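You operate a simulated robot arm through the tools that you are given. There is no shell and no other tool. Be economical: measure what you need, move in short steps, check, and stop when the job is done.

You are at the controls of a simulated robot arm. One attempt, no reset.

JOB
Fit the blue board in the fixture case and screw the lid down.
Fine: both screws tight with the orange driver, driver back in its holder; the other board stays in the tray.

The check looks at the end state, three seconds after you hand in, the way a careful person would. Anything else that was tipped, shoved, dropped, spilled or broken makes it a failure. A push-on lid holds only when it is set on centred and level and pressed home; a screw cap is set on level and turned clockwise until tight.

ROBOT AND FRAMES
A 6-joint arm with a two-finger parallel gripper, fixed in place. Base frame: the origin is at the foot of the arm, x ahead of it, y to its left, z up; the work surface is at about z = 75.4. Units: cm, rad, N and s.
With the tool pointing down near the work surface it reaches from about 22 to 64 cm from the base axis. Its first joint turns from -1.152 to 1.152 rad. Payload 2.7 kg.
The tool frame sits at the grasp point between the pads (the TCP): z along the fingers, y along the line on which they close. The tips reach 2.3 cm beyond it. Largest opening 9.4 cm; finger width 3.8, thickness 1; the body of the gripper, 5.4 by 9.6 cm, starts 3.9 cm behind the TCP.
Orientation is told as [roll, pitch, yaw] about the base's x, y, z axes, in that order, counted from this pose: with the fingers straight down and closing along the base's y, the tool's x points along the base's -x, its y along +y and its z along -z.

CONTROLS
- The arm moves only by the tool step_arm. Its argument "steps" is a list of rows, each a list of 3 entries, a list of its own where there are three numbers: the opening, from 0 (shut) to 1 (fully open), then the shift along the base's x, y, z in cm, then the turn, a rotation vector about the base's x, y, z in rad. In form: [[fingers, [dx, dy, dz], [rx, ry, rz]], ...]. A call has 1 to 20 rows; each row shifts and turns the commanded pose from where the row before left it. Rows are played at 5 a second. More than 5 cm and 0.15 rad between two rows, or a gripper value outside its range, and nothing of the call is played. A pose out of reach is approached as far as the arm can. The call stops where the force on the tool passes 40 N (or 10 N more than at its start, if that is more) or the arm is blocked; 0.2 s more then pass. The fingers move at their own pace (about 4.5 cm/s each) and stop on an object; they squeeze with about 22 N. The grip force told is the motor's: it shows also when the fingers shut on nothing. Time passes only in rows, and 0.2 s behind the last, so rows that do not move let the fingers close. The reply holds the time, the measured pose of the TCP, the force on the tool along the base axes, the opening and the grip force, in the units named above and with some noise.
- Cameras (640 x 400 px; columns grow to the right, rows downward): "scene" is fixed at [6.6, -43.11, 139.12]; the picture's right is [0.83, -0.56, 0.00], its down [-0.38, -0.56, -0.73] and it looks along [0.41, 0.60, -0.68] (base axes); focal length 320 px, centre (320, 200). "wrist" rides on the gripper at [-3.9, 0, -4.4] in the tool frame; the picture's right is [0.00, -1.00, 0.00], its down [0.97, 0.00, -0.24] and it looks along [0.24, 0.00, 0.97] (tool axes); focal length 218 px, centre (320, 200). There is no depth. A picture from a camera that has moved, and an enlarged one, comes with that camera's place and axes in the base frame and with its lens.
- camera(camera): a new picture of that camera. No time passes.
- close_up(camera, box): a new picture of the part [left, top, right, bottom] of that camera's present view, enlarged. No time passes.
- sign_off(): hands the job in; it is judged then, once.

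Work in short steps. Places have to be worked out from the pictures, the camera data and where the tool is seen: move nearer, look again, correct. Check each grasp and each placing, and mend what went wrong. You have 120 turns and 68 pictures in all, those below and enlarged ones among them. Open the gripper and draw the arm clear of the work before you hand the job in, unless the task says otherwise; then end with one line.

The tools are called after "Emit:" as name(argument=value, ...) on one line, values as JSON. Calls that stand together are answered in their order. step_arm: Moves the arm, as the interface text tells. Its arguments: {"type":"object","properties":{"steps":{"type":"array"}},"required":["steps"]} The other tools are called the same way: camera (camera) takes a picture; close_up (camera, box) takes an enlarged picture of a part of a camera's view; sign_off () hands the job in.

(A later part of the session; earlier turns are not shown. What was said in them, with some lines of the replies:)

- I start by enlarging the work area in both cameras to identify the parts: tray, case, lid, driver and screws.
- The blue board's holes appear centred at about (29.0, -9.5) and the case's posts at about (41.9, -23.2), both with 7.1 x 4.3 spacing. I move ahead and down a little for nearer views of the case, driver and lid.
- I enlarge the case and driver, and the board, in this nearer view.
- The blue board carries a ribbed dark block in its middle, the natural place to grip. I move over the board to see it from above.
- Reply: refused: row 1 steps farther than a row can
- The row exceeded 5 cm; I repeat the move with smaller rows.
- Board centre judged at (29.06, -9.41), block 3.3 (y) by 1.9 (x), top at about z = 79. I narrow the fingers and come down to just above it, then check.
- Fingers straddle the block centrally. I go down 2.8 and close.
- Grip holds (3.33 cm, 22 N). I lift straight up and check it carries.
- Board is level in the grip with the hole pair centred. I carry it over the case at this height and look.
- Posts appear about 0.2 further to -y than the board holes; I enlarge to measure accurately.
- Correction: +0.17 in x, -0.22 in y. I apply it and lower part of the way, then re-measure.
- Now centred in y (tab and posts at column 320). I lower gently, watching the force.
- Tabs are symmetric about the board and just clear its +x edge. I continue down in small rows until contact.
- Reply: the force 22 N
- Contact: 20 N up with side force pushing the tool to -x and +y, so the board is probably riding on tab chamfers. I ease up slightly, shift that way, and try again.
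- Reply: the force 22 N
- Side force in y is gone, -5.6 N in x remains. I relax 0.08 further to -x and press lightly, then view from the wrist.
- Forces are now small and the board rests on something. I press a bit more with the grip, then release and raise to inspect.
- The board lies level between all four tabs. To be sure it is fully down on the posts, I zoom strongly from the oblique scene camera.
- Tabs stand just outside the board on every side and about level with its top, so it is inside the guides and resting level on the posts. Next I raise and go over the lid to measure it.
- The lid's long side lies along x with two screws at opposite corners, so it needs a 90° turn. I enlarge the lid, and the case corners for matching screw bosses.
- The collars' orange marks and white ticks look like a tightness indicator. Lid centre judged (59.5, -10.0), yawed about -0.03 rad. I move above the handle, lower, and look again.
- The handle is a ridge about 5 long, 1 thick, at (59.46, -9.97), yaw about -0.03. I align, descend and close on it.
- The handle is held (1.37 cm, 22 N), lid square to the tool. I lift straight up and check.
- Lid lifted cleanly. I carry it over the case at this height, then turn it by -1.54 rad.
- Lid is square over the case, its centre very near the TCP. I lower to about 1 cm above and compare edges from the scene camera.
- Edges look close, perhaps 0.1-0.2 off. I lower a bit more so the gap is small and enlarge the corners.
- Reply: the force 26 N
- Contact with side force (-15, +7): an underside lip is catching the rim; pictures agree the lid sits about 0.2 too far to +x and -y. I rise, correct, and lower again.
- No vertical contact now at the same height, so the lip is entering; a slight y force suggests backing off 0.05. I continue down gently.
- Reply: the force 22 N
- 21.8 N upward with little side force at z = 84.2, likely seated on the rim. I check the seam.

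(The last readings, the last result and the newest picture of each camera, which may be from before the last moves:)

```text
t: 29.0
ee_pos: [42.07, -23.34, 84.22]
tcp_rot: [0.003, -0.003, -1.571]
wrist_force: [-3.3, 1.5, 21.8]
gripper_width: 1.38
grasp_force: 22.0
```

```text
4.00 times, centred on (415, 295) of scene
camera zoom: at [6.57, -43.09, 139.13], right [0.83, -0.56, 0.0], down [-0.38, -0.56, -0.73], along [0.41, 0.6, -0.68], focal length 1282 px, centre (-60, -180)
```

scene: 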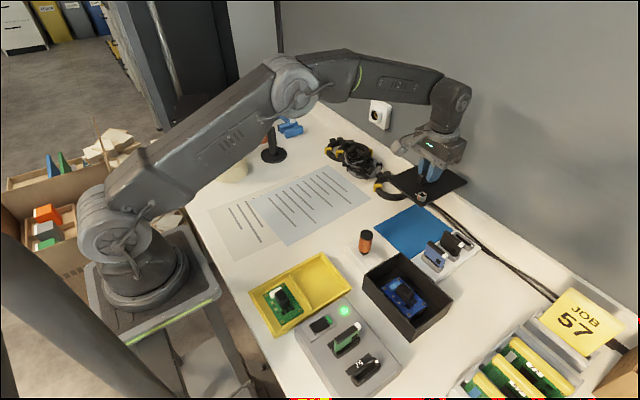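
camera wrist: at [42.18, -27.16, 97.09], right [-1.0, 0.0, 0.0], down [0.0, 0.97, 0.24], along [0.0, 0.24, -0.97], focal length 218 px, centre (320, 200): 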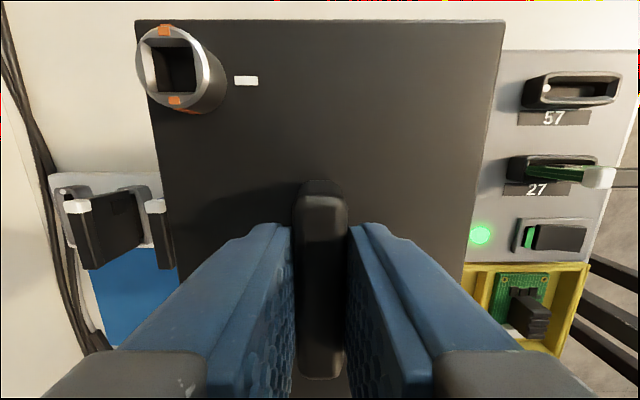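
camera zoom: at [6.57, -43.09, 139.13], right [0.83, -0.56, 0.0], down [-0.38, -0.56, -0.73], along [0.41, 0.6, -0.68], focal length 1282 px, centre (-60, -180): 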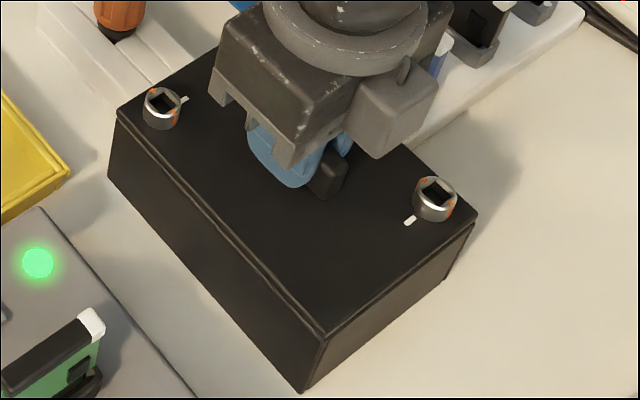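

The lid is flush with an even seam. I release, raise clear, and go back toward yaw 0 while moving toward the driver.

Emit:
step_arm(steps=[[0, [0, 0, 0.1], [0, 0, 0]], [0.4, [0, 0, 0], [0, 0, 0]], [0.4, [0, 0, 0], [0, 0, 0]], [0.4, [0, 0, 0], [0, 0, 0]], [0.4, [0, 0, 3], [0, 0, 0]], [0.4, [0, 0, 4], [0, 0, 0.14]], [0.4, [0, 0, 4], [0, 0, 0.14]], [0.4, [0, 1.5, 4], [0, 0, 0.14]], [0.4, [0, 2, 0], [0, 0, 0.14]], [0.4, [0, 2, 0], [0, 0, 0.14]], [0.4, [0, 2, 0], [0, 0, 0.14]], [0.4, [0, 2, 0], [0, 0, 0.14]], [0.4, [0, 0, 0], [0, 0, 0.14]], [0.4, [0, 0, 0], [0, 0, 0.14]], [0.4, [0, 0, 0], [0, 0, 0.14]], [0.4, [0, 0, 0], [0, 0, 0.141]], [0.4, [0, 0, 0], [0, 0, 0.03]], [0.4, [0, 0, 0], [0, 0, 0]]])

Emit:
camera(camera="wrist")

Emit:
close_up(camera="scene", box=[340, 215, 480, 345])

```text
t: 32.8
ee_pos: [41.92, -13.79, 99.24]
tcp_rot: [0.0, -0.002, 0.001]
wrist_force: [-0.5, 0.4, 0.5]
gripper_width: 3.77
grasp_force: 0.0
```

```text
24 pictures are left
camera wrist: at [45.92, -13.73, 103.73], right [0.0, -1.0, 0.0], down [-0.97, 0.0, 0.24], along [-0.24, 0.0, -0.97], focal length 218 px, centre (320, 200)
```

wrist: 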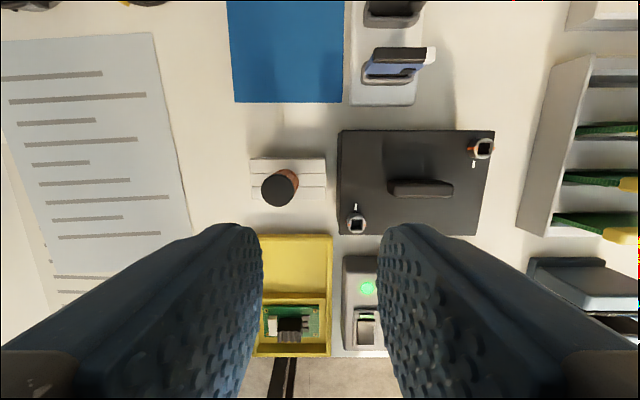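

```text
3.08 times, centred on (410, 280) of scene
camera zoom: at [6.6, -43.11, 139.12], right [0.83, -0.56, 0.0], down [-0.38, -0.56, -0.73], along [0.41, 0.6, -0.68], focal length 986 px, centre (43, -46)
```

zoom: 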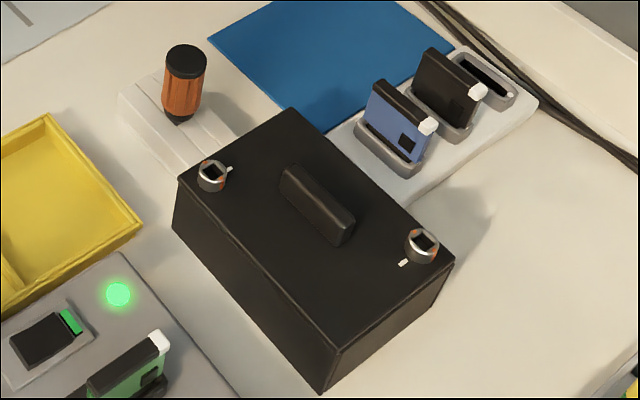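

Lid sits flush. Driver top triangulates to (42.15, -10.25, 85.1). I move above it and enlarge.

Emit:
step_arm(steps=[[0.4, [0.15, 3.6, -1], [0, 0, 0]], [0.4, [0, 0, -4], [0, 0, 0]], [0.4, [0, 0, -1.5], [0, 0, 0]], [0.4, [0, 0, 0], [0, 0, 0]]])

Emit:
close_up(camera="wrist", box=[240, 120, 400, 240])

Emit:
close_up(camera="scene", box=[335, 220, 395, 270])

```text
t: 33.8
ee_pos: [42.28, -10.13, 92.69]
tcp_rot: [0.0, 0.0, -0.001]
wrist_force: [-0.4, 0.1, 0.0]
gripper_width: 3.78
grasp_force: 0.0
```

```text
3.33 times, centred on (320, 180) of wrist
camera zoom: at [46.13, -10.07, 97.21], right [0.0, -1.0, 0.0], down [-0.97, 0.0, 0.24], along [-0.24, 0.0, -0.97], focal length 728 px, centre (320, 267)
```

zoom: 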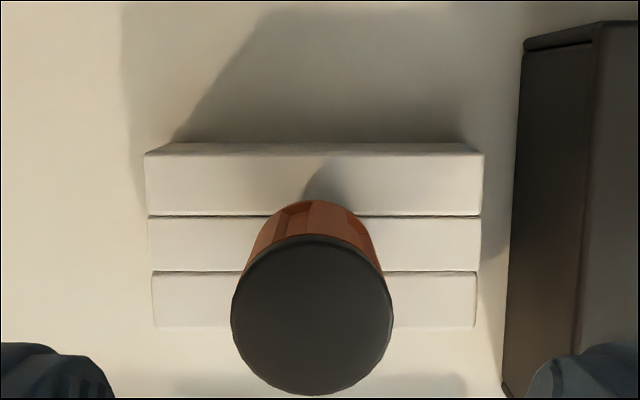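

```text
8.00 times, centred on (365, 245) of scene
camera zoom: at [6.61, -43.11, 139.12], right [0.83, -0.56, 0.0], down [-0.38, -0.56, -0.73], along [0.41, 0.6, -0.68], focal length 2564 px, centre (-40, -160)
```

zoom: 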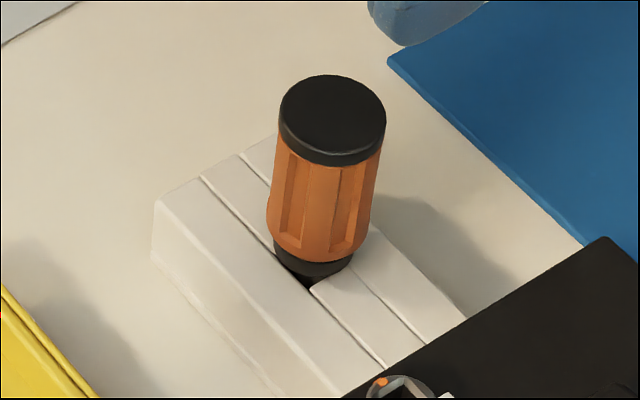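

Cap is 2.8 wide, about 0.14 to +y of the tool centre, handle vertical. I shift, descend around the handle, and close.

Emit:
step_arm(steps=[[0.5, [0, 0.14, -3], [0, 0, 0]], [0.5, [0, 0, -3], [0, 0, 0]], [0.5, [0, 0, -2.3], [0, 0, 0]], [0.5, [0, 0, -2.3], [0, 0, 0]], [0.5, [0, 0, 0], [0, 0, 0]], [0, [0, 0, 0], [0, 0, 0]], [0, [0, 0, 0], [0, 0, 0]], [0, [0, 0, 0], [0, 0, 0]]])

Emit:
close_up(camera="scene", box=[335, 210, 395, 260])

```text
t: 35.6
ee_pos: [42.15, -10.17, 82.15]
tcp_rot: [-0.001, 0.0, -0.001]
wrist_force: [1.7, 5.4, -1.9]
gripper_width: 2.92
grasp_force: 22.3
```

```text
8.00 times, centred on (365, 235) of scene
camera zoom: at [6.61, -43.1, 139.12], right [0.83, -0.56, 0.0], down [-0.38, -0.56, -0.73], along [0.41, 0.6, -0.68], focal length 2564 px, centre (-40, -80)
```

zoom: 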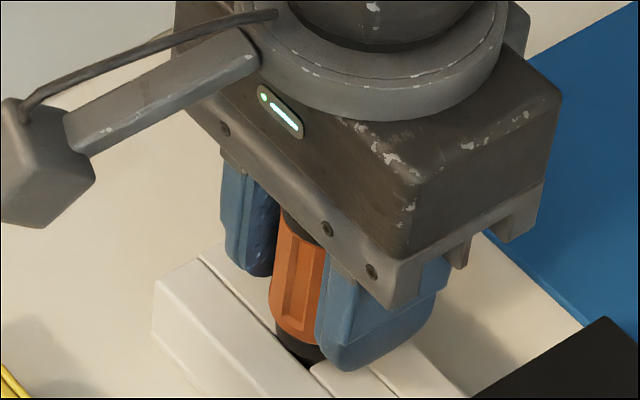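

Grip on the handle is good (2.92 cm). A +5 N side force says the driver axis is slightly to +y; I relax by 0.08 and lift straight out.

Emit:
step_arm(steps=[[0, [0, 0.08, 0], [0, 0, 0]], [0, [0, 0, 0.5], [0, 0, 0]], [0, [0, 0, 1], [0, 0, 0]], [0, [0, 0, 2], [0, 0, 0]], [0, [0, 0, 3], [0, 0, 0]], [0, [0, 0, 4], [0, 0, 0]], [0, [0, 0, 0], [0, 0, 0]]])

Emit:
close_up(camera="scene", box=[325, 150, 425, 270])

Emit:
camera(camera="wrist")

```text
t: 37.2
ee_pos: [42.22, -10.08, 92.71]
tcp_rot: [0.0, 0.0, -0.001]
wrist_force: [0.2, -0.2, -0.4]
gripper_width: 2.91
grasp_force: 21.6
```

```text
3.33 times, centred on (375, 210) of scene
camera zoom: at [6.6, -43.11, 139.12], right [0.83, -0.56, 0.0], down [-0.38, -0.56, -0.73], along [0.41, 0.6, -0.68], focal length 1068 px, centre (137, 167)
```

zoom: 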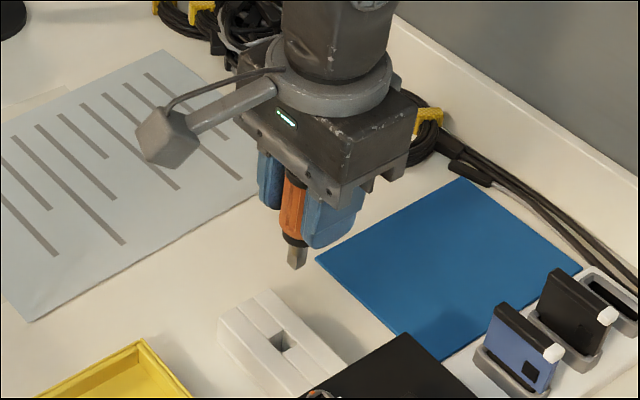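

```text
18 pictures are left
camera wrist: at [46.11, -10.0, 97.06], right [0.0, -1.0, 0.0], down [-0.97, 0.0, 0.24], along [-0.24, 0.0, -0.97], focal length 218 px, centre (320, 200)
```

wrist: 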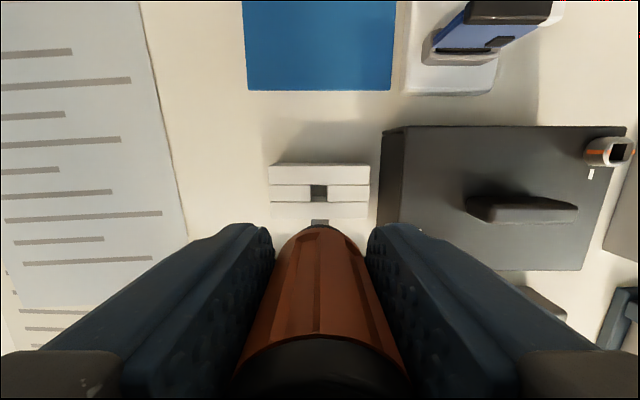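

The square bit is clear, tip about 6.6 below TCP. Screw B is judged at (38.05, -17.5), screw A at (45.75, -29.2), collar tops about 82.2. I go above B and look along the bit.

Emit:
step_arm(steps=[[0, [-2, -3.6, 0], [0, 0, 0]], [0, [-2, -3.7, 0], [0, 0, 0]], [0, [0, 0, -2.2], [0, 0, 0]], [0, [0, 0, 0], [0, 0, 0]]])

Emit:
close_up(camera="wrist", box=[270, 180, 370, 240])

Emit:
close_up(camera="scene", box=[350, 215, 420, 275])

```text
t: 38.2
ee_pos: [38.22, -17.47, 90.38]
tcp_rot: [-0.001, -0.001, 0.002]
wrist_force: [-0.3, -0.3, -1.0]
gripper_width: 2.92
grasp_force: 22.2
```

```text
6.40 times, centred on (320, 210) of wrist
camera zoom: at [42.11, -17.44, 94.85], right [0.0, -1.0, 0.0], down [-0.97, 0.0, 0.24], along [-0.24, 0.0, -0.97], focal length 1397 px, centre (320, 136)
```

zoom: 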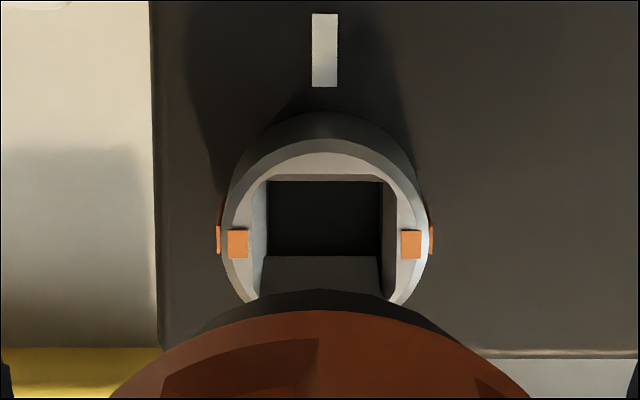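

```text
6.67 times, centred on (385, 245) of scene
camera zoom: at [6.6, -43.11, 139.12], right [0.83, -0.56, 0.0], down [-0.38, -0.56, -0.73], along [0.41, 0.6, -0.68], focal length 2137 px, centre (-113, -100)
```

zoom: 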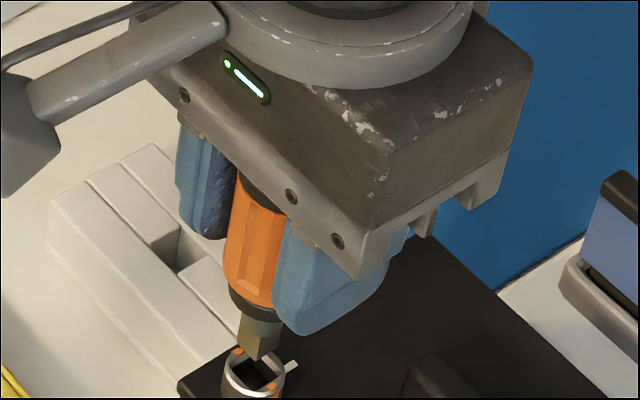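

The bit is nicely in view: socket is about 0.04 to -y, and the socket centre seems about 0.2 to -x of the bit. I correct, lower 1.2, and re-check.

Emit:
step_arm(steps=[[0, [-0.2, -0.04, 0], [0, 0, 0]], [0, [0, 0, -1.3], [0, 0, 0]], [0, [0, 0, 0], [0, 0, 0]]])

Emit:
close_up(camera="wrist", box=[270, 180, 370, 240])

Emit:
close_up(camera="scene", box=[370, 250, 410, 280])

```text
t: 39.0
ee_pos: [37.98, -17.49, 89.11]
tcp_rot: [-0.001, -0.001, 0.0]
wrist_force: [0.6, -0.7, -0.8]
gripper_width: 2.93
grasp_force: 22.0
```

```text
6.40 times, centred on (320, 210) of wrist
camera zoom: at [41.9, -17.35, 93.58], right [0.0, -1.0, 0.0], down [-0.97, 0.0, 0.24], along [-0.24, 0.0, -0.97], focal length 1397 px, centre (320, 136)
```

zoom: 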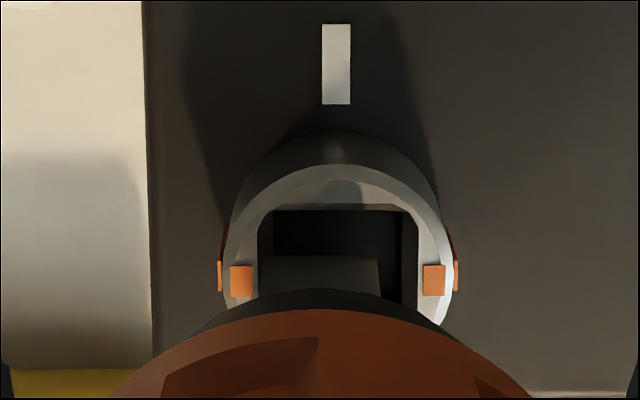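

```text
13.33 times, centred on (390, 265) of scene
camera zoom: at [6.61, -43.11, 139.12], right [0.83, -0.56, 0.0], down [-0.38, -0.56, -0.73], along [0.41, 0.6, -0.68], focal length 4274 px, centre (-613, -667)
```

zoom: 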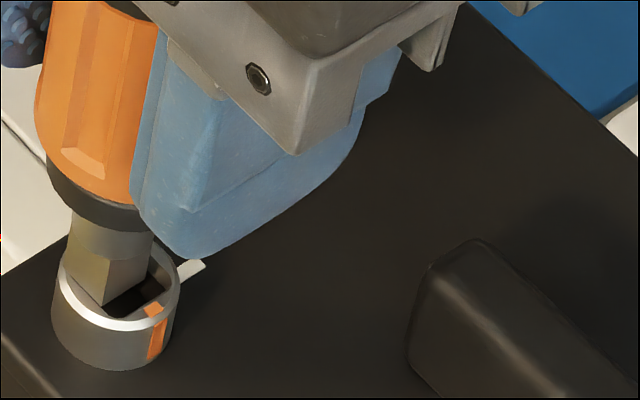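

Now bit sits about 0.13 too far to +y and 0.12 to -x, tip about 0.3 above the collar. I correct and lower gently into the socket.

Emit:
step_arm(steps=[[0, [0.12, -0.13, 0], [0, 0, 0]], [0, [0, 0, 0], [0, 0, 0]], [0, [0, 0, -0.3], [0, 0, 0]], [0, [0, 0, -0.2], [0, 0, 0]], [0, [0, 0, 0], [0, 0, 0]]])

Emit:
close_up(camera="scene", box=[370, 250, 410, 280])

```text
t: 40.2
ee_pos: [38.04, -17.74, 88.68]
tcp_rot: [-0.001, -0.001, -0.001]
wrist_force: [3.1, 0.3, -0.3]
gripper_width: 2.91
grasp_force: 21.2
```

```text
13.33 times, centred on (390, 265) of scene
camera zoom: at [6.61, -43.11, 139.12], right [0.83, -0.56, 0.0], down [-0.39, -0.56, -0.73], along [0.41, 0.6, -0.68], focal length 4274 px, centre (-613, -667)
```

zoom: 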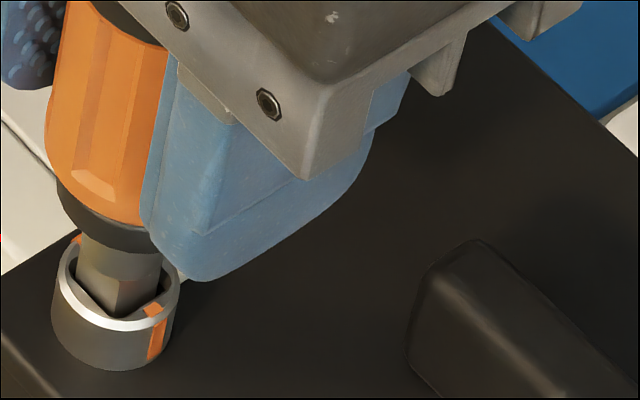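

The bit has entered the socket. I lower on until it bottoms.

Emit:
step_arm(steps=[[0, [0.03, 0, -0.2], [0, 0, 0]], [0, [0, 0, -0.2], [0, 0, 0]], [0, [0, 0, -0.15], [0, 0, 0]], [0, [0, 0, 0], [0, 0, 0]]])

```text
t: 41.2
ee_pos: [38.2, -17.55, 88.18]
tcp_rot: [-0.002, -0.005, 0.001]
wrist_force: [3.8, -0.6, 19.8]
gripper_width: 2.93
grasp_force: 22.2
```

Bottomed with 20 N. I ease the pressure slightly and turn clockwise in small rows.

Emit:
step_arm(steps=[[0, [0.03, 0, 0.05], [0, 0, 0]], [0, [0, 0, 0], [0, 0, -0.12]], [0, [0, 0, 0], [0, 0, -0.12]], [0, [0, 0, 0], [0, 0, -0.12]], [0, [0, 0, 0], [0, 0, -0.12]], [0, [0, 0, 0], [0, 0, -0.12]], [0, [0, 0, 0], [0, 0, -0.12]], [0, [0, 0, 0], [0, 0, 0]]])

Emit:
close_up(camera="scene", box=[370, 250, 410, 280])

```text
t: 43.0
ee_pos: [38.26, -17.51, 88.04]
tcp_rot: [-0.001, 0.002, -0.722]
wrist_force: [2.5, -5.2, 6.6]
gripper_width: 2.92
grasp_force: 22.4
```

```text
13.33 times, centred on (390, 265) of scene
camera zoom: at [6.6, -43.12, 139.11], right [0.83, -0.56, 0.0], down [-0.38, -0.56, -0.73], along [0.41, 0.6, -0.68], focal length 4274 px, centre (-613, -667)
```

zoom: 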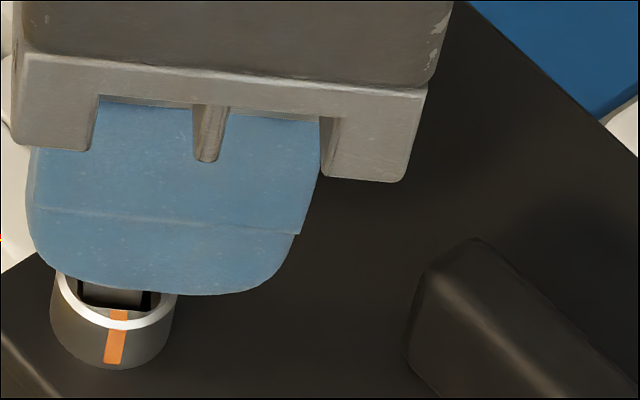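

The screw turns with the driver (orange mark moved clockwise). I continue towards the tick.

Emit:
step_arm(steps=[[0, [0, -0.02, 0], [0, 0, -0.12]], [0, [0, 0, 0], [0, 0, -0.12]], [0, [0, 0, 0], [0, 0, -0.12]], [0, [0, 0, 0], [0, 0, -0.12]], [0, [0, 0, 0], [0, 0, -0.12]], [0, [0, 0, 0], [0, 0, -0.12]], [0, [0, 0, 0], [0, 0, -0.12]], [0, [0, 0, 0], [0, 0, 0]]])

Emit:
close_up(camera="wrist", box=[260, 140, 380, 240])

```text
t: 44.8
ee_pos: [37.96, -17.46, 88.03]
tcp_rot: [-0.002, 0.001, -1.563]
wrist_force: [1.2, -5.2, 0.4]
gripper_width: 2.93
grasp_force: 21.8
```

```text
4.00 times, centred on (320, 190) of wrist
camera zoom: at [38.13, -21.32, 92.56], right [-1.0, -0.01, 0.0], down [-0.01, 0.97, 0.24], along [0.0, 0.24, -0.97], focal length 873 px, centre (320, 240)
```

zoom: 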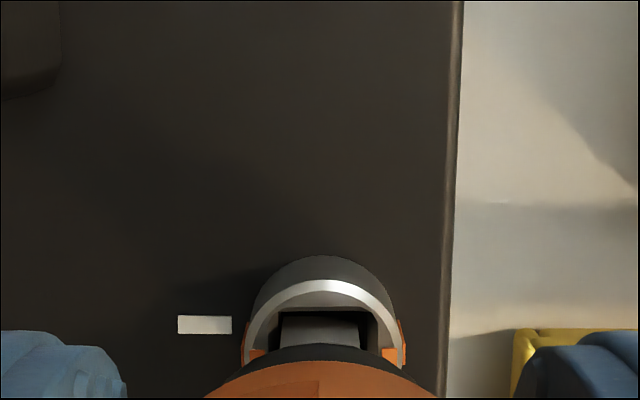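

Orange marks are nearly at the tick line. I turn further with light downward pressure to take it tight.

Emit:
step_arm(steps=[[0, [0.03, -0.04, -0.1], [0, 0, -0.1]], [0, [0, 0, 0], [0, 0, -0.1]], [0, [0, 0, 0], [0, 0, -0.1]], [0, [0, 0, 0], [0, 0, 0]]])

```text
t: 45.8
ee_pos: [38.08, -17.5, 88.01]
tcp_rot: [-0.003, 0.0, -1.862]
wrist_force: [-6.5, -2.3, 11.6]
gripper_width: 2.9
grasp_force: 22.5
```

Emit:
close_up(camera="wrist", box=[260, 140, 380, 240])

```text
4.00 times, centred on (320, 190) of wrist
camera zoom: at [36.95, -21.21, 92.51], right [-0.96, 0.29, 0.0], down [0.28, 0.93, 0.24], along [0.07, 0.23, -0.97], focal length 873 px, centre (320, 240)
```

zoom: 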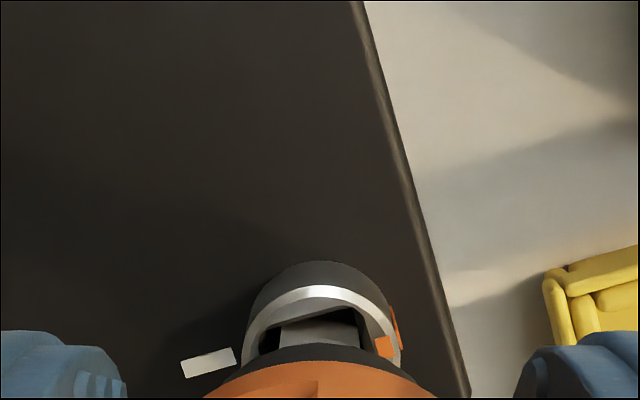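

The screw has stopped: the bit now lags the fingers (driver slipped about 0.3 in the grip) with the orange mark on the tick line, so B is tight. I lift out, turn back 1.57 rad and travel to above screw A.

Emit:
step_arm(steps=[[0, [0, 0, 0.5], [0, 0, 0]], [0, [0, 0, 1.5], [0, 0, 0]], [0, [0, 0, 2], [0, 0, 0]], [0, [0, 0, 0], [0, 0, 0.14]], [0, [0, 0, 0], [0, 0, 0.14]], [0, [1.26, -1.94, 0], [0, 0, 0.14]], [0, [1.26, -1.94, 0], [0, 0, 0.14]], [0, [1.26, -1.94, 0], [0, 0, 0.14]], [0, [1.26, -1.94, 0], [0, 0, 0.14]], [0, [1.26, -1.94, 0], [0, 0, 0.14]], [0, [1.26, -1.94, 0], [0, 0, 0.14]], [0, [0, 0, 0], [0, 0, 0.14]], [0, [0, 0, 0], [0, 0, 0.14]], [0, [0, 0, 0], [0, 0, 0.14]], [0, [0, 0, -2], [0, 0, 0.03]], [0, [0, 0, -0.7], [0, 0, 0]], [0, [0, 0, 0], [0, 0, 0]]])

Emit:
close_up(camera="wrist", box=[260, 160, 380, 240])

Emit:
close_up(camera="scene", box=[430, 255, 490, 300])

```text
t: 49.4
ee_pos: [45.66, -29.22, 89.14]
tcp_rot: [-0.001, -0.001, -0.293]
wrist_force: [0.1, -0.2, 0.1]
gripper_width: 2.92
grasp_force: 22.3
```

```text
5.00 times, centred on (320, 200) of wrist
camera zoom: at [49.35, -30.26, 93.72], right [-0.29, -0.96, 0.0], down [-0.93, 0.28, 0.24], along [-0.23, 0.07, -0.97], focal length 1091 px, centre (320, 200)
```

zoom: 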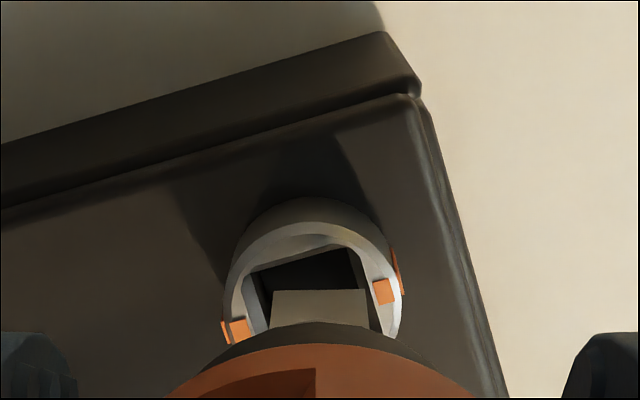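

```text
8.89 times, centred on (460, 278) of scene
camera zoom: at [6.61, -43.11, 139.12], right [0.83, -0.56, 0.0], down [-0.38, -0.56, -0.73], along [0.41, 0.6, -0.68], focal length 2849 px, centre (-924, -489)
```

zoom: 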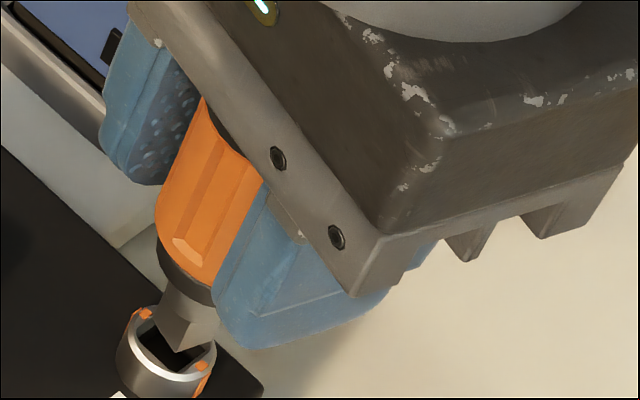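

The bit is square with the tool (yaw -0.29) while the socket is square with the lid, so I turn back to yaw 0 before inserting and look again.

Emit:
step_arm(steps=[[0, [0, 0, 0], [0, 0, 0.145]], [0, [0, 0, 0], [0, 0, 0.145]], [0, [0, 0, 0], [0, 0, 0]]])

Emit:
close_up(camera="wrist", box=[270, 180, 370, 240])

```text
t: 50.2
ee_pos: [45.74, -29.25, 89.33]
tcp_rot: [-0.001, 0.0, -0.001]
wrist_force: [0.7, 0.1, -0.9]
gripper_width: 2.91
grasp_force: 22.3
```

```text
6.40 times, centred on (320, 210) of wrist
camera zoom: at [49.55, -29.11, 93.77], right [0.0, -1.0, 0.0], down [-0.97, 0.0, 0.24], along [-0.24, 0.0, -0.97], focal length 1397 px, centre (320, 136)
```

zoom: 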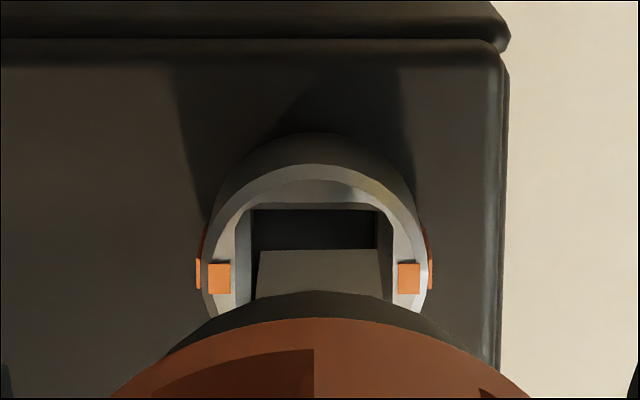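

Relative to the successful case at B, the bit needs about +0.06 x and +0.04 y. I correct and lower gently, watching the force.

Emit:
step_arm(steps=[[0, [0.06, 0.04, 0], [0, 0, 0]], [0, [0, 0, -0.3], [0, 0, 0]], [0, [0, 0, -0.3], [0, 0, 0]], [0, [0, 0, -0.2], [0, 0, 0]], [0, [0, 0, 0], [0, 0, 0]]])

```text
t: 51.4
ee_pos: [45.76, -29.19, 88.38]
tcp_rot: [0.001, 0.002, -0.002]
wrist_force: [-2.1, 0.7, 0.9]
gripper_width: 2.92
grasp_force: 22.2
```

No vertical resistance below the collar height, so the bit is in. I lower until it bottoms.

Emit:
step_arm(steps=[[0, [-0.03, 0, -0.2], [0, 0, 0]], [0, [0, 0, -0.15], [0, 0, 0]], [0, [0, 0, -0.1], [0, 0, 0]], [0, [0, 0, 0], [0, 0, 0]]])

```text
t: 52.4
ee_pos: [45.69, -29.22, 88.11]
tcp_rot: [-0.002, 0.0, -0.003]
wrist_force: [-6.2, 2.6, 14.3]
gripper_width: 2.93
grasp_force: 22.1
```

Bottomed at 14 N. I turn clockwise 1.56 rad with slight follow-down.

Emit:
step_arm(steps=[[0, [-0.04, 0.01, 0], [0, 0, 0]], [0, [0, 0, 0], [0, 0, -0.12]], [0, [0, 0, 0], [0, 0, -0.12]], [0, [0, 0, 0], [0, 0, -0.12]], [0, [0, 0, -0.02], [0, 0, -0.12]], [0, [0, 0, 0], [0, 0, -0.12]], [0, [0, 0, 0], [0, 0, -0.12]], [0, [0, 0, -0.02], [0, 0, -0.12]], [0, [0, 0, 0], [0, 0, -0.12]], [0, [0, 0, 0], [0, 0, -0.12]], [0, [0, 0, -0.02], [0, 0, -0.12]], [0, [0, 0, 0], [0, 0, -0.12]], [0, [0, 0, 0], [0, 0, -0.12]], [0, [0, 0, 0], [0, 0, -0.12]], [0, [0, 0, 0], [0, 0, 0]]])

```text
t: 55.6
ee_pos: [45.74, -29.17, 88.06]
tcp_rot: [-0.002, -0.001, -1.562]
wrist_force: [-0.1, 2.7, 9.8]
gripper_width: 2.93
grasp_force: 21.6
```

I turn 0.4 further to reach the stop, then look.

Emit:
step_arm(steps=[[0, [0, 0, 0], [0, 0, -0.1]], [0, [0, 0, 0], [0, 0, -0.1]], [0, [0, 0, 0], [0, 0, -0.1]], [0, [0, 0, 0], [0, 0, -0.1]], [0, [0, 0, 0], [0, 0, 0]]])

Emit:
close_up(camera="wrist", box=[260, 150, 380, 240])

```text
t: 56.8
ee_pos: [45.66, -29.17, 88.0]
tcp_rot: [-0.003, 0.0, -1.963]
wrist_force: [-6.5, -0.5, 5.6]
gripper_width: 2.92
grasp_force: 21.9
```

```text
4.44 times, centred on (320, 195) of wrist
camera zoom: at [44.16, -32.73, 92.42], right [-0.92, 0.38, 0.0], down [0.37, 0.9, 0.24], along [0.09, 0.22, -0.97], focal length 970 px, centre (320, 222)
```

zoom: 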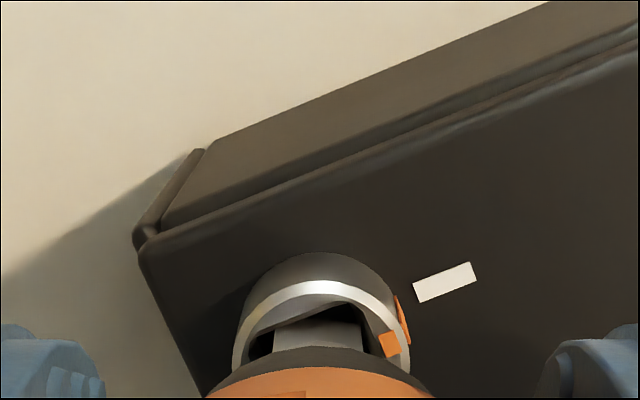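

The socket now lags the bit by about 0.35 while the orange mark lies on the tick's line, so the screw is against its stop. I turn another 0.2 to be sure it is firm, then see whether it moves.

Emit:
step_arm(steps=[[0, [0, 0, 0], [0, 0, -0.1]], [0, [0, 0, 0], [0, 0, -0.1]], [0, [0, 0, 0], [0, 0, 0]]])

Emit:
close_up(camera="wrist", box=[260, 150, 380, 240])

```text
t: 57.6
ee_pos: [45.71, -29.11, 87.96]
tcp_rot: [-0.001, 0.002, -2.165]
wrist_force: [-3.9, 0.3, -3.8]
gripper_width: 2.87
grasp_force: 22.4
```

```text
4.44 times, centred on (320, 195) of wrist
camera zoom: at [43.5, -32.29, 92.39], right [-0.83, 0.56, 0.0], down [0.54, 0.81, 0.24], along [0.13, 0.2, -0.97], focal length 970 px, centre (320, 222)
```

zoom: 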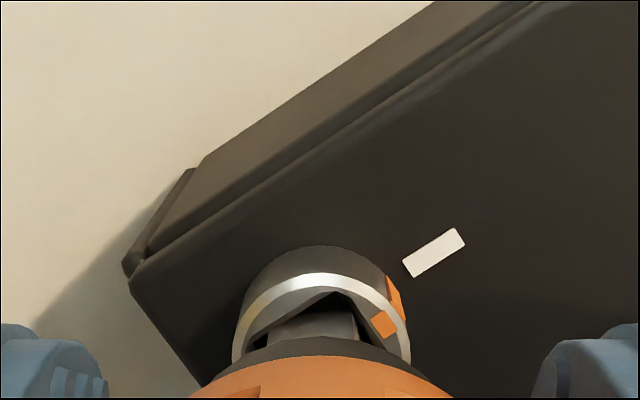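

The collar stays fixed against its tick while the driver now slips in the grip: A is tight. I unload the bit, lift out, and view both screws from above.

Emit:
step_arm(steps=[[0, [0, 0, 0], [0, 0, 0.1]], [0, [0, 0, 0.02], [0, 0, 0.1]], [0, [0, 0, 0.5], [0, 0, 0]], [0, [0, 0, 1.5], [0, 0, 0]], [0, [0, 0, 2.5], [0, 0, 0]], [0, [0, 3, 2], [0, 0, 0.13]], [0, [0, 3, 1], [0, 0, 0.13]], [0, [0, 3, 0], [0, 0, 0.13]], [0, [-1, 3, 0], [0, 0, 0]], [0, [-1.3, 3, 0], [0, 0, 0]], [0, [-1.3, 3, 0], [0, 0, 0]], [0, [0, 1.1, 0], [0, 0, 0]], [0, [0, 0, 0], [0, 0, 0]]])

Emit:
close_up(camera="wrist", box=[240, 80, 480, 240])

```text
t: 60.4
ee_pos: [41.99, -10.22, 95.63]
tcp_rot: [0.0, -0.001, -1.57]
wrist_force: [0.3, 0.1, -0.5]
gripper_width: 2.87
grasp_force: 22.3
```

```text
2.50 times, centred on (360, 160) of wrist
camera zoom: at [42.07, -14.0, 100.07], right [-1.0, 0.0, 0.0], down [0.0, 0.97, 0.24], along [0.0, 0.24, -0.97], focal length 546 px, centre (220, 300)
```

zoom: 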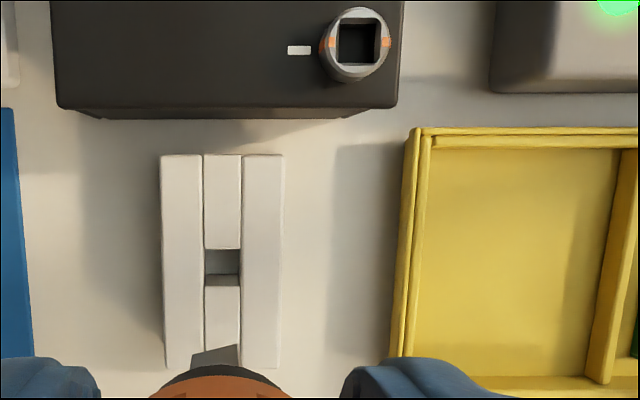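

B's orange marks point straight at its tick: tight as well. The driver has slipped about +0.17 in the grip, so I turn the tool to yaw -0.17 (driver square with its slot), move to the original spot and lower partway to check.

Emit:
step_arm(steps=[[0, [0, 0, 0], [0, 0, 0.14]], [0, [0, 0, 0], [0, 0, 0.14]], [0, [0, 0, 0], [0, 0, 0.14]], [0, [0, 0, 0], [0, 0, 0.14]], [0, [0, 0, 0], [0, 0, 0.14]], [0, [0, 0, 0], [0, 0, 0.14]], [0, [0, 0, 0], [0, 0, 0.14]], [0, [0, 0, 0], [0, 0, 0.14]], [0, [0, 0, 0], [0, 0, 0.14]], [0, [0.04, 0.02, -4], [0, 0, 0.14]], [0, [0, 0, -4], [0, 0, 0]], [0, [0, 0, 0], [0, 0, 0]]])

Emit:
close_up(camera="wrist", box=[260, 150, 380, 240])

```text
t: 63.0
ee_pos: [42.23, -10.11, 87.48]
tcp_rot: [0.0, -0.001, -0.173]
wrist_force: [0.8, 0.2, -0.5]
gripper_width: 2.88
grasp_force: 22.6
```

```text
4.44 times, centred on (320, 195) of wrist
camera zoom: at [46.01, -10.69, 91.91], right [-0.17, -0.99, 0.0], down [-0.96, 0.17, 0.24], along [-0.24, 0.04, -0.97], focal length 970 px, centre (320, 222)
```

zoom: 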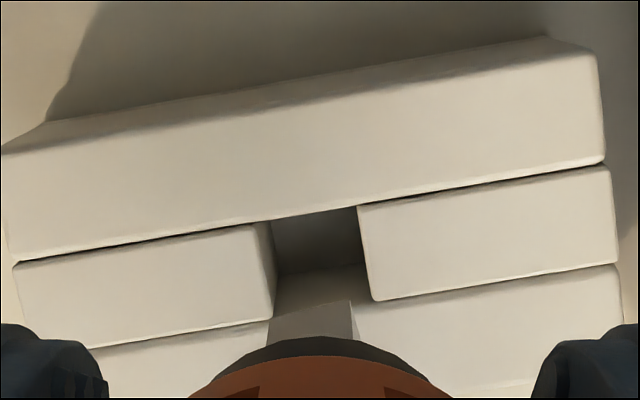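

Bit and slot are parallel; the bit should shift about +0.08 in y. I correct and lower into the holder, slowing near the bottom.

Emit:
step_arm(steps=[[0, [0, 0.08, -1.5], [0, 0, 0]], [0, [0, 0, -1], [0, 0, 0]], [0, [0, 0, -1], [0, 0, 0]], [0, [0, 0, -0.8], [0, 0, 0]], [0, [0, 0, -0.5], [0, 0, 0]], [0, [0, 0, 0], [0, 0, 0]]])

```text
t: 64.4
ee_pos: [42.08, -9.93, 82.68]
tcp_rot: [0.0, 0.0, -0.174]
wrist_force: [0.5, 0.4, -1.0]
gripper_width: 2.85
grasp_force: 22.1
```

No contact yet, so the bit is in the slot. I continue in small rows to the bottom.

Emit:
step_arm(steps=[[0, [0, 0, -0.3], [0, 0, 0]], [0, [0, 0, -0.2], [0, 0, 0]], [0, [0, 0, -0.15], [0, 0, 0]], [0, [0, 0, 0], [0, 0, 0]]])

```text
t: 65.4
ee_pos: [42.39, -9.93, 82.17]
tcp_rot: [0.0, -0.003, -0.173]
wrist_force: [-2.0, 0.3, 20.5]
gripper_width: 2.89
grasp_force: 21.9
```

Bottomed at z = 82.17, the same as when it was picked up. I open and back straight up, then look.

Emit:
step_arm(steps=[[0, [0, 0, 0.08], [0, 0, 0]], [0.5, [0, 0, 0], [0, 0, 0]], [0.5, [0, 0, 0], [0, 0, 0]], [0.5, [0, 0, 0], [0, 0, 0]], [0.5, [0, 0, 1.5], [0, 0, 0]], [0.5, [0, 0, 3], [0, 0, 0]], [0.5, [0, 0, 4], [0, 0, 0]], [0.5, [0, 0, 4], [0, 0, 0]], [0.7, [-3, 3, 2], [0, 0, 0.1]], [0.7, [-3, 3, 2], [0, 0, 0.073]], [0.7, [-3, 2, 0], [0, 0, 0]], [0.7, [0, 0, 0], [0, 0, 0]]])

Emit:
close_up(camera="scene", box=[230, 170, 500, 400])

```text
t: 68.0
ee_pos: [33.08, -1.74, 98.41]
tcp_rot: [0.0, 0.0, 0.002]
wrist_force: [0.6, -0.9, 0.1]
gripper_width: 6.62
grasp_force: 0.1
```

```text
1.74 times, centred on (365, 285) of scene
camera zoom: at [6.6, -43.11, 139.12], right [0.83, -0.56, 0.0], down [-0.38, -0.56, -0.73], along [0.41, 0.6, -0.68], focal length 558 px, centre (242, 52)
```

zoom: 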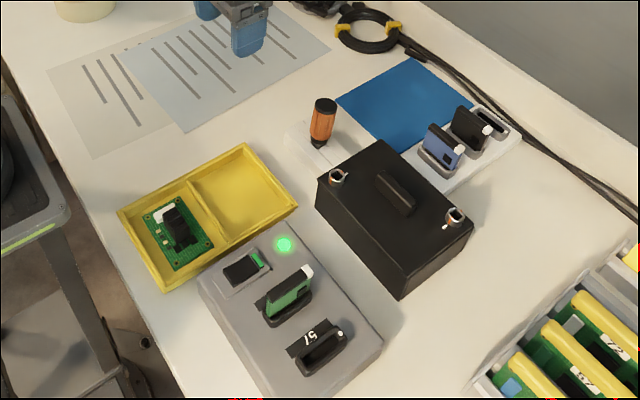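

The driver looks slightly leaning; I enlarge it together with the screws.

Emit:
close_up(camera="scene", box=[345, 215, 455, 290])

```text
5.33 times, centred on (400, 252) of scene
camera zoom: at [6.6, -43.11, 139.12], right [0.83, -0.56, 0.0], down [-0.38, -0.56, -0.73], along [0.41, 0.6, -0.68], focal length 1710 px, centre (-107, -80)
```

zoom: 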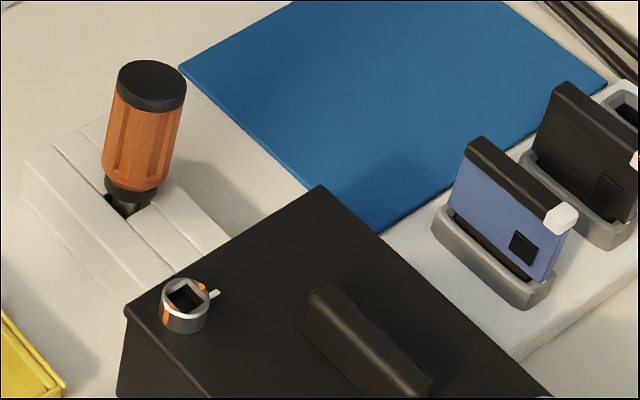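

Compared with the first view, the cap is about 0.4 higher and leans slightly, so the driver is not fully seated. I bring the closed fingertips above the cap to press it home gently.

Emit:
step_arm(steps=[[0, [3, -2.8, 0], [0, 0, 0]], [0, [3, -2.8, 0], [0, 0, 0]], [0, [3.1, -2.8, 0], [0, 0, 0]], [0, [0, 0, -4], [0, 0, 0]], [0, [0, 0, -3], [0, 0, 0]], [0, [0, 0, -2], [0, 0, 0]], [0, [0, 0, -0.8], [0, 0, 0]], [0, [0, 0, 0], [0, 0, 0]]])

```text
t: 69.8
ee_pos: [42.22, -10.27, 88.96]
tcp_rot: [-0.001, 0.0, 0.001]
wrist_force: [0.2, -0.5, -0.4]
gripper_width: 0.0
grasp_force: 22.3
```

No contact yet at 88.96. I lower in small rows until the fingertips touch the cap.

Emit:
step_arm(steps=[[0, [0, 0, -0.4], [0, 0, 0]], [0, [0, 0, -0.3], [0, 0, 0]], [0, [0, 0, -0.2], [0, 0, 0]], [0, [0, 0, -0.2], [0, 0, 0]], [0, [0, 0, 0], [0, 0, 0]]])

```text
t: 71.0
ee_pos: [42.33, -10.29, 87.7]
tcp_rot: [0.0, 0.001, 0.0]
wrist_force: [0.4, 0.3, 0.4]
gripper_width: 0.01
grasp_force: 22.0
```

Emit:
step_arm(steps=[[0, [0, 0, -0.15], [0, 0, 0]], [0, [0, 0, -0.15], [0, 0, 0]], [0, [0, 0, -0.15], [0, 0, 0]], [0, [0, 0, 0], [0, 0, 0]]])

```text
t: 72.0
ee_pos: [42.24, -10.4, 87.3]
tcp_rot: [0.0, -0.001, 0.001]
wrist_force: [0.7, 0.2, -0.2]
gripper_width: 0.0
grasp_force: 21.8
```

Tips are at 85.0 with no contact; the cap is lower than thought. I continue down.

Emit:
step_arm(steps=[[0, [0, 0, -0.15], [0, 0, 0]], [0, [0, 0, -0.15], [0, 0, 0]], [0, [0, 0, -0.1], [0, 0, 0]], [0, [0, 0, 0], [0, 0, 0]]])

```text
t: 73.0
ee_pos: [42.45, -10.33, 87.09]
tcp_rot: [-0.001, -0.004, 0.0]
wrist_force: [-2.2, -0.3, 19.4]
gripper_width: 0.0
grasp_force: 21.8
```

Contact at 19 N with the cap at about 84.8. I press slightly more to see whether it gives.

Emit:
step_arm(steps=[[0, [0, 0, -0.08], [0, 0, 0]], [0, [0, 0, -0.06], [0, 0, 0]], [0, [0, 0, 0], [0, 0, 0]]])

```text
t: 73.8
ee_pos: [42.53, -10.42, 87.0]
tcp_rot: [-0.002, -0.006, 0.0]
wrist_force: [-1.5, -1.1, 38.4]
gripper_width: 0.0
grasp_force: 21.9
```

It is firm, so the driver is bottomed. I retreat straight up and clear, then use a picture to confirm its stance.

Emit:
step_arm(steps=[[0, [0, 0, 0.3], [0, 0, 0]], [0, [0, 0, 1], [0, 0, 0]], [0, [0, 0, 3], [0, 0, 0]], [0.3, [0, 0, 4], [0, 0, 0]], [0.7, [-3, 3, 2], [0, 0, 0]], [0.7, [-3, 3, 2], [0, 0, 0]], [0.7, [-3, 2, 0], [0, 0, 0]], [0.7, [0, 0, 0], [0, 0, 0]]])

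Emit:
close_up(camera="scene", box=[335, 220, 395, 270])

```text
t: 75.6
ee_pos: [33.39, -2.38, 99.18]
tcp_rot: [-0.001, -0.001, 0.002]
wrist_force: [-0.5, 0.1, 0.1]
gripper_width: 6.58
grasp_force: 0.0
```

```text
8.00 times, centred on (365, 245) of scene
camera zoom: at [6.6, -43.11, 139.12], right [0.83, -0.56, 0.0], down [-0.38, -0.56, -0.73], along [0.41, 0.6, -0.68], focal length 2564 px, centre (-40, -160)
```

zoom: 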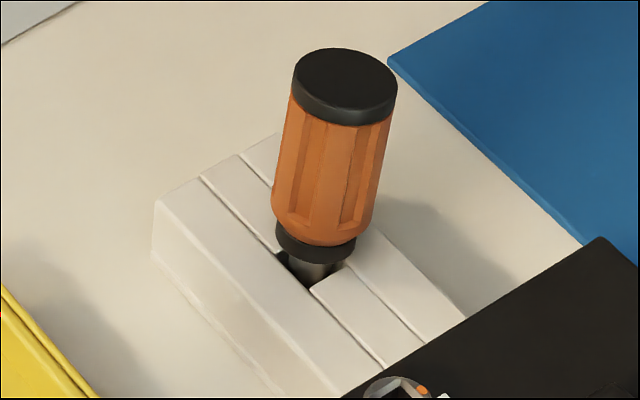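

The driver has not gone down fully: about 0.8 of the shank shows between ferrule and holder, probably the tip resting beside its hole, roughly 0.2 too far to +x. I go back over it to regrip.

Emit:
step_arm(steps=[[0.7, [3, -2.6, 0], [0, 0, 0]], [0.6, [3, -2.6, 0], [0, 0, 0]], [0.5, [3, -2.48, 0], [0, 0, 0]], [0.5, [0, 0, -4], [0, 0, 0]], [0.5, [0, 0, -4], [0, 0, 0]], [0.5, [0, 0, -4], [0, 0, 0]], [0.5, [0, 0, -3.2], [0, 0, 0]], [0.5, [0, 0, -0.9], [0, 0, 0]], [0.5, [0, 0, 0], [0, 0, 0]], [0, [0, 0, 0], [0, 0, 0]], [0, [0, 0, 0], [0, 0, 0]], [0, [0, 0, 0], [0, 0, 0]]])

```text
t: 78.2
ee_pos: [42.24, -9.94, 82.81]
tcp_rot: [0.0, 0.0, 0.002]
wrist_force: [1.4, -1.3, -0.3]
gripper_width: 2.91
grasp_force: 21.2
```

Regripped with little side load. I lift 2.5 so that the tip clears the slot and look from the wrist, if a picture is still available.

Emit:
step_arm(steps=[[0, [0, 0, 0.5], [0, 0, 0]], [0, [0, 0, 1], [0, 0, 0]], [0, [0, 0, 1], [0, 0, 0]], [0, [0, 0, 0], [0, 0, 0]]])

Emit:
close_up(camera="wrist", box=[260, 150, 380, 240])

```text
t: 79.2
ee_pos: [42.28, -10.06, 85.49]
tcp_rot: [0.0, -0.002, 0.0]
wrist_force: [0.0, 0.8, -1.2]
gripper_width: 2.9
grasp_force: 21.3
```

```text
refused: no pictures are left
```

No pictures remain, so I work by force and known positions. The comparison indicated a lean towards +x; gripping along y has straightened it in y. I set it back down the way it came, release, turn the gripper 90° and regrip along x to straighten that too.

Emit:
step_arm(steps=[[0, [0, 0, -1], [0, 0, 0]], [0, [0, 0, -1], [0, 0, 0]], [0, [0, 0, -0.4], [0, 0, 0]], [0, [0, 0, -0.15], [0, 0, 0]], [0, [0, 0, 0], [0, 0, 0]]])

```text
t: 80.4
ee_pos: [42.31, -10.06, 82.94]
tcp_rot: [0.0, 0.002, -0.001]
wrist_force: [-8.5, 1.3, 6.3]
gripper_width: 2.93
grasp_force: 21.6
```

The slot pushes the driver towards -x (8.5 N), so it sits too far +x. I shift -x in small amounts.

Emit:
step_arm(steps=[[0, [-0.1, 0, 0], [0, 0, 0]], [0, [-0.1, 0, 0], [0, 0, 0]], [0, [0, 0, 0], [0, 0, 0]]])

```text
t: 81.2
ee_pos: [42.08, -10.07, 82.82]
tcp_rot: [-0.001, -0.005, 0.002]
wrist_force: [7.3, 1.0, -2.5]
gripper_width: 2.93
grasp_force: 22.1
```

Force balances between the two, at x = 42.09, exactly the original position, so the bit is in a snug hole. I centre there and press down step by step.

Emit:
step_arm(steps=[[0, [0.09, 0.01, 0], [0, 0, 0]], [0, [0, 0, -0.15], [0, 0, 0]], [0, [0, 0, -0.15], [0, 0, 0]], [0, [0, 0, 0], [0, 0, 0]]])

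```text
t: 82.2
ee_pos: [42.22, -10.03, 82.7]
tcp_rot: [-0.001, -0.003, -0.001]
wrist_force: [4.0, -3.4, 21.0]
gripper_width: 2.91
grasp_force: 22.3
```

It stops at 82.7 with 21 N. I try small yaw and sideways wiggles under light pressure to find the seat.

Emit:
step_arm(steps=[[0, [-0.04, 0.03, 0.08], [0, 0, 0]], [0, [0, 0, 0], [0, 0, 0.08]], [0, [0, 0, 0], [0, 0, -0.08]], [0, [0, 0, 0], [0, 0, -0.08]], [0, [0, 0, 0], [0, 0, 0.08]], [0, [0, 0, 0], [0, 0, 0]]])

```text
t: 83.6
ee_pos: [41.92, -9.97, 82.67]
tcp_rot: [-0.001, 0.003, 0.0]
wrist_force: [6.2, 3.1, 4.7]
gripper_width: 2.9
grasp_force: 21.8
```

Vertical load is small again. Re-examining the numbers, cap height (84.75) matches the original, so the driver is fully down and merely leaning in its loose slot. I release, rise, turn 90° and close along x to bring it upright in that direction.

Emit:
step_arm(steps=[[0, [0.06, 0.02, 0], [0, 0, 0]], [0.5, [0, 0, 0], [0, 0, 0]], [0.5, [0, 0, 0], [0, 0, 0]], [0.5, [0, 0, 2.5], [0, 0, 0]], [0.5, [0, 0, 4], [0, 0, 0]], [0.5, [0, 0, 0], [0, 0, -0.143]], [0.5, [0, 0, 0], [0, 0, -0.143]], [0.5, [0, 0, 0], [0, 0, -0.143]], [0.5, [0, 0, 0], [0, 0, -0.143]], [0.5, [0, 0, 0], [0, 0, -0.143]], [0.5, [0, 0, 0], [0, 0, -0.143]], [0.5, [0, 0, 0], [0, 0, -0.143]], [0.5, [0, 0, 0], [0, 0, -0.143]], [0.5, [0, 0, 0], [0, 0, -0.143]], [0.5, [0, 0, 0], [0, 0, -0.143]], [0.5, [0, 0, 0], [0, 0, -0.141]], [0.5, [0, 0, 0], [0, 0, 0]]])

```text
t: 87.2
ee_pos: [42.12, -10.02, 89.22]
tcp_rot: [0.002, -0.001, -1.572]
wrist_force: [-0.4, 0.4, 0.2]
gripper_width: 4.71
grasp_force: 0.0
```

Now I descend with wider fingers and close along x.

Emit:
step_arm(steps=[[0.6, [0, 0, -2], [0, 0, 0]], [0.6, [0, 0, -2.5], [0, 0, 0]], [0.6, [0, 0, -2], [0, 0, 0]], [0.6, [0, 0, 0], [0, 0, 0]], [0, [0, 0, 0], [0, 0, 0]], [0, [0, 0, 0], [0, 0, 0]], [0, [0, 0, 0], [0, 0, 0]], [0, [0, 0, 0], [0, 0, 0]]])

```text
t: 89.0
ee_pos: [42.12, -9.88, 82.6]
tcp_rot: [-0.004, -0.001, -1.571]
wrist_force: [-7.8, 0.0, -0.6]
gripper_width: 2.92
grasp_force: 21.6
```

The driver now stands upright along x; the -7.8 N side force says its seat is slightly to -x. I shift -0.08 and check, also pressing lightly.

Emit:
step_arm(steps=[[0, [-0.08, 0, 0], [0, 0, 0]], [0, [0, 0, 0], [0, 0, 0]]])

```text
t: 89.6
ee_pos: [42.19, -9.82, 82.64]
tcp_rot: [0.001, 0.0, -1.571]
wrist_force: [-5.6, 0.5, -2.6]
gripper_width: 2.9
grasp_force: 22.2
```

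Emit:
step_arm(steps=[[0, [-0.12, 0, 0], [0, 0, 0]], [0, [0, 0, 0], [0, 0, 0]]])

```text
t: 90.2
ee_pos: [42.14, -9.93, 82.68]
tcp_rot: [0.003, 0.001, -1.57]
wrist_force: [0.2, -0.2, 0.9]
gripper_width: 2.92
grasp_force: 22.7
```

Side forces vanish. I press down lightly to make sure it is on the bottom with the driver held upright.

Emit:
step_arm(steps=[[0, [0, 0, -0.15], [0, 0, 0]], [0, [0, 0, -0.1], [0, 0, 0]], [0, [0, 0, 0], [0, 0, 0]]])

```text
t: 91.0
ee_pos: [42.0, -9.91, 82.57]
tcp_rot: [0.001, 0.001, -1.568]
wrist_force: [-3.2, 4.3, 18.5]
gripper_width: 2.92
grasp_force: 21.7
```

Bottomed firmly, cap height agreeing with the original. I unload, release, rise, turn back to yaw 0 for a final straightening squeeze along y.

Emit:
step_arm(steps=[[0, [0.02, 0.05, 0.15], [0, 0, 0]], [0, [0, 0, 0], [0, 0, 0]], [0.6, [0, 0, 0], [0, 0, 0]], [0.6, [0, 0, 0], [0, 0, 0]], [0.6, [0, 0, 2.5], [0, 0, 0]], [0.6, [0, 0, 4.2], [0, 0, 0]], [0.6, [0, 0, 0], [0, 0, 0.143]], [0.6, [0, 0, 0], [0, 0, 0.143]], [0.6, [0, 0, 0], [0, 0, 0.143]], [0.6, [0, 0, 0], [0, 0, 0.143]], [0.6, [0, 0, 0], [0, 0, 0.143]], [0.6, [0, 0, 0], [0, 0, 0.143]], [0.6, [0, 0, 0], [0, 0, 0.143]], [0.6, [0, 0, 0], [0, 0, 0.143]], [0.6, [0, 0, 0], [0, 0, 0.143]], [0.6, [0, 0, 0], [0, 0, 0.143]], [0.6, [0, 0, 0], [0, 0, 0.141]], [0.6, [0, 0, 0], [0, 0, 0]]])

Emit:
step_arm(steps=[[0.6, [0, 0, -2], [0, 0, 0]], [0.6, [0, 0, -2.5], [0, 0, 0]], [0.6, [0, 0, -2.1], [0, 0, 0]], [0.6, [0, 0, 0], [0, 0, 0]], [0, [0, 0, 0], [0, 0, 0]], [0, [0, 0, 0], [0, 0, 0]], [0, [0, 0, 0], [0, 0, 0]], [0, [0, 0, 0], [0, 0, 0]]])

```text
t: 94.8
ee_pos: [41.87, -9.95, 89.28]
tcp_rot: [-0.001, 0.0, 0.002]
wrist_force: [-0.6, 0.5, -1.1]
gripper_width: 5.64
grasp_force: 0.0
```

```text
t: 96.6
ee_pos: [42.1, -9.8, 82.72]
tcp_rot: [0.001, -0.001, 0.0]
wrist_force: [-0.6, 0.7, 0.6]
gripper_width: 2.92
grasp_force: 22.0
```

No side forces at all: the driver stands free and upright in its slot. I release, rise straight up and draw the arm clear.

Emit:
step_arm(steps=[[0.3, [0, 0, 0], [0, 0, 0]], [0.5, [0, 0, 0], [0, 0, 0]], [0.6, [0, 0, 0], [0, 0, 0]], [0.6, [0, 0, 1.5], [0, 0, 0]], [0.6, [0, 0, 3], [0, 0, 0]], [0.6, [0, 0, 4], [0, 0, 0]], [0.6, [0, 0, 4], [0, 0, 0]], [0.8, [-3, 3, 2], [0, 0, 0]], [1, [-3, 3, 2], [0, 0, 0]], [1, [-3, 2, 0], [0, 0, 0]], [1, [0, 0, 0], [0, 0, 0]]])

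```text
t: 99.0
ee_pos: [33.2, -2.0, 99.19]
tcp_rot: [0.0, -0.001, 0.0]
wrist_force: [0.0, 0.1, 0.4]
gripper_width: 9.39
grasp_force: 0.1
```

The gripper is open and the arm is clear of the work, so I hand in.

Emit:
sign_off()

```text
The job is handed in.
```

I handed the job in: the blue board is in the case, the lid is on, both screws are turned to their stops, and the other board stayed in its tray. The orange driver is back in its holder, but my last picture showed it leaning. I re-straightened it afterwards by force readings only, with no pictures left, so its final stance is not confirmed.
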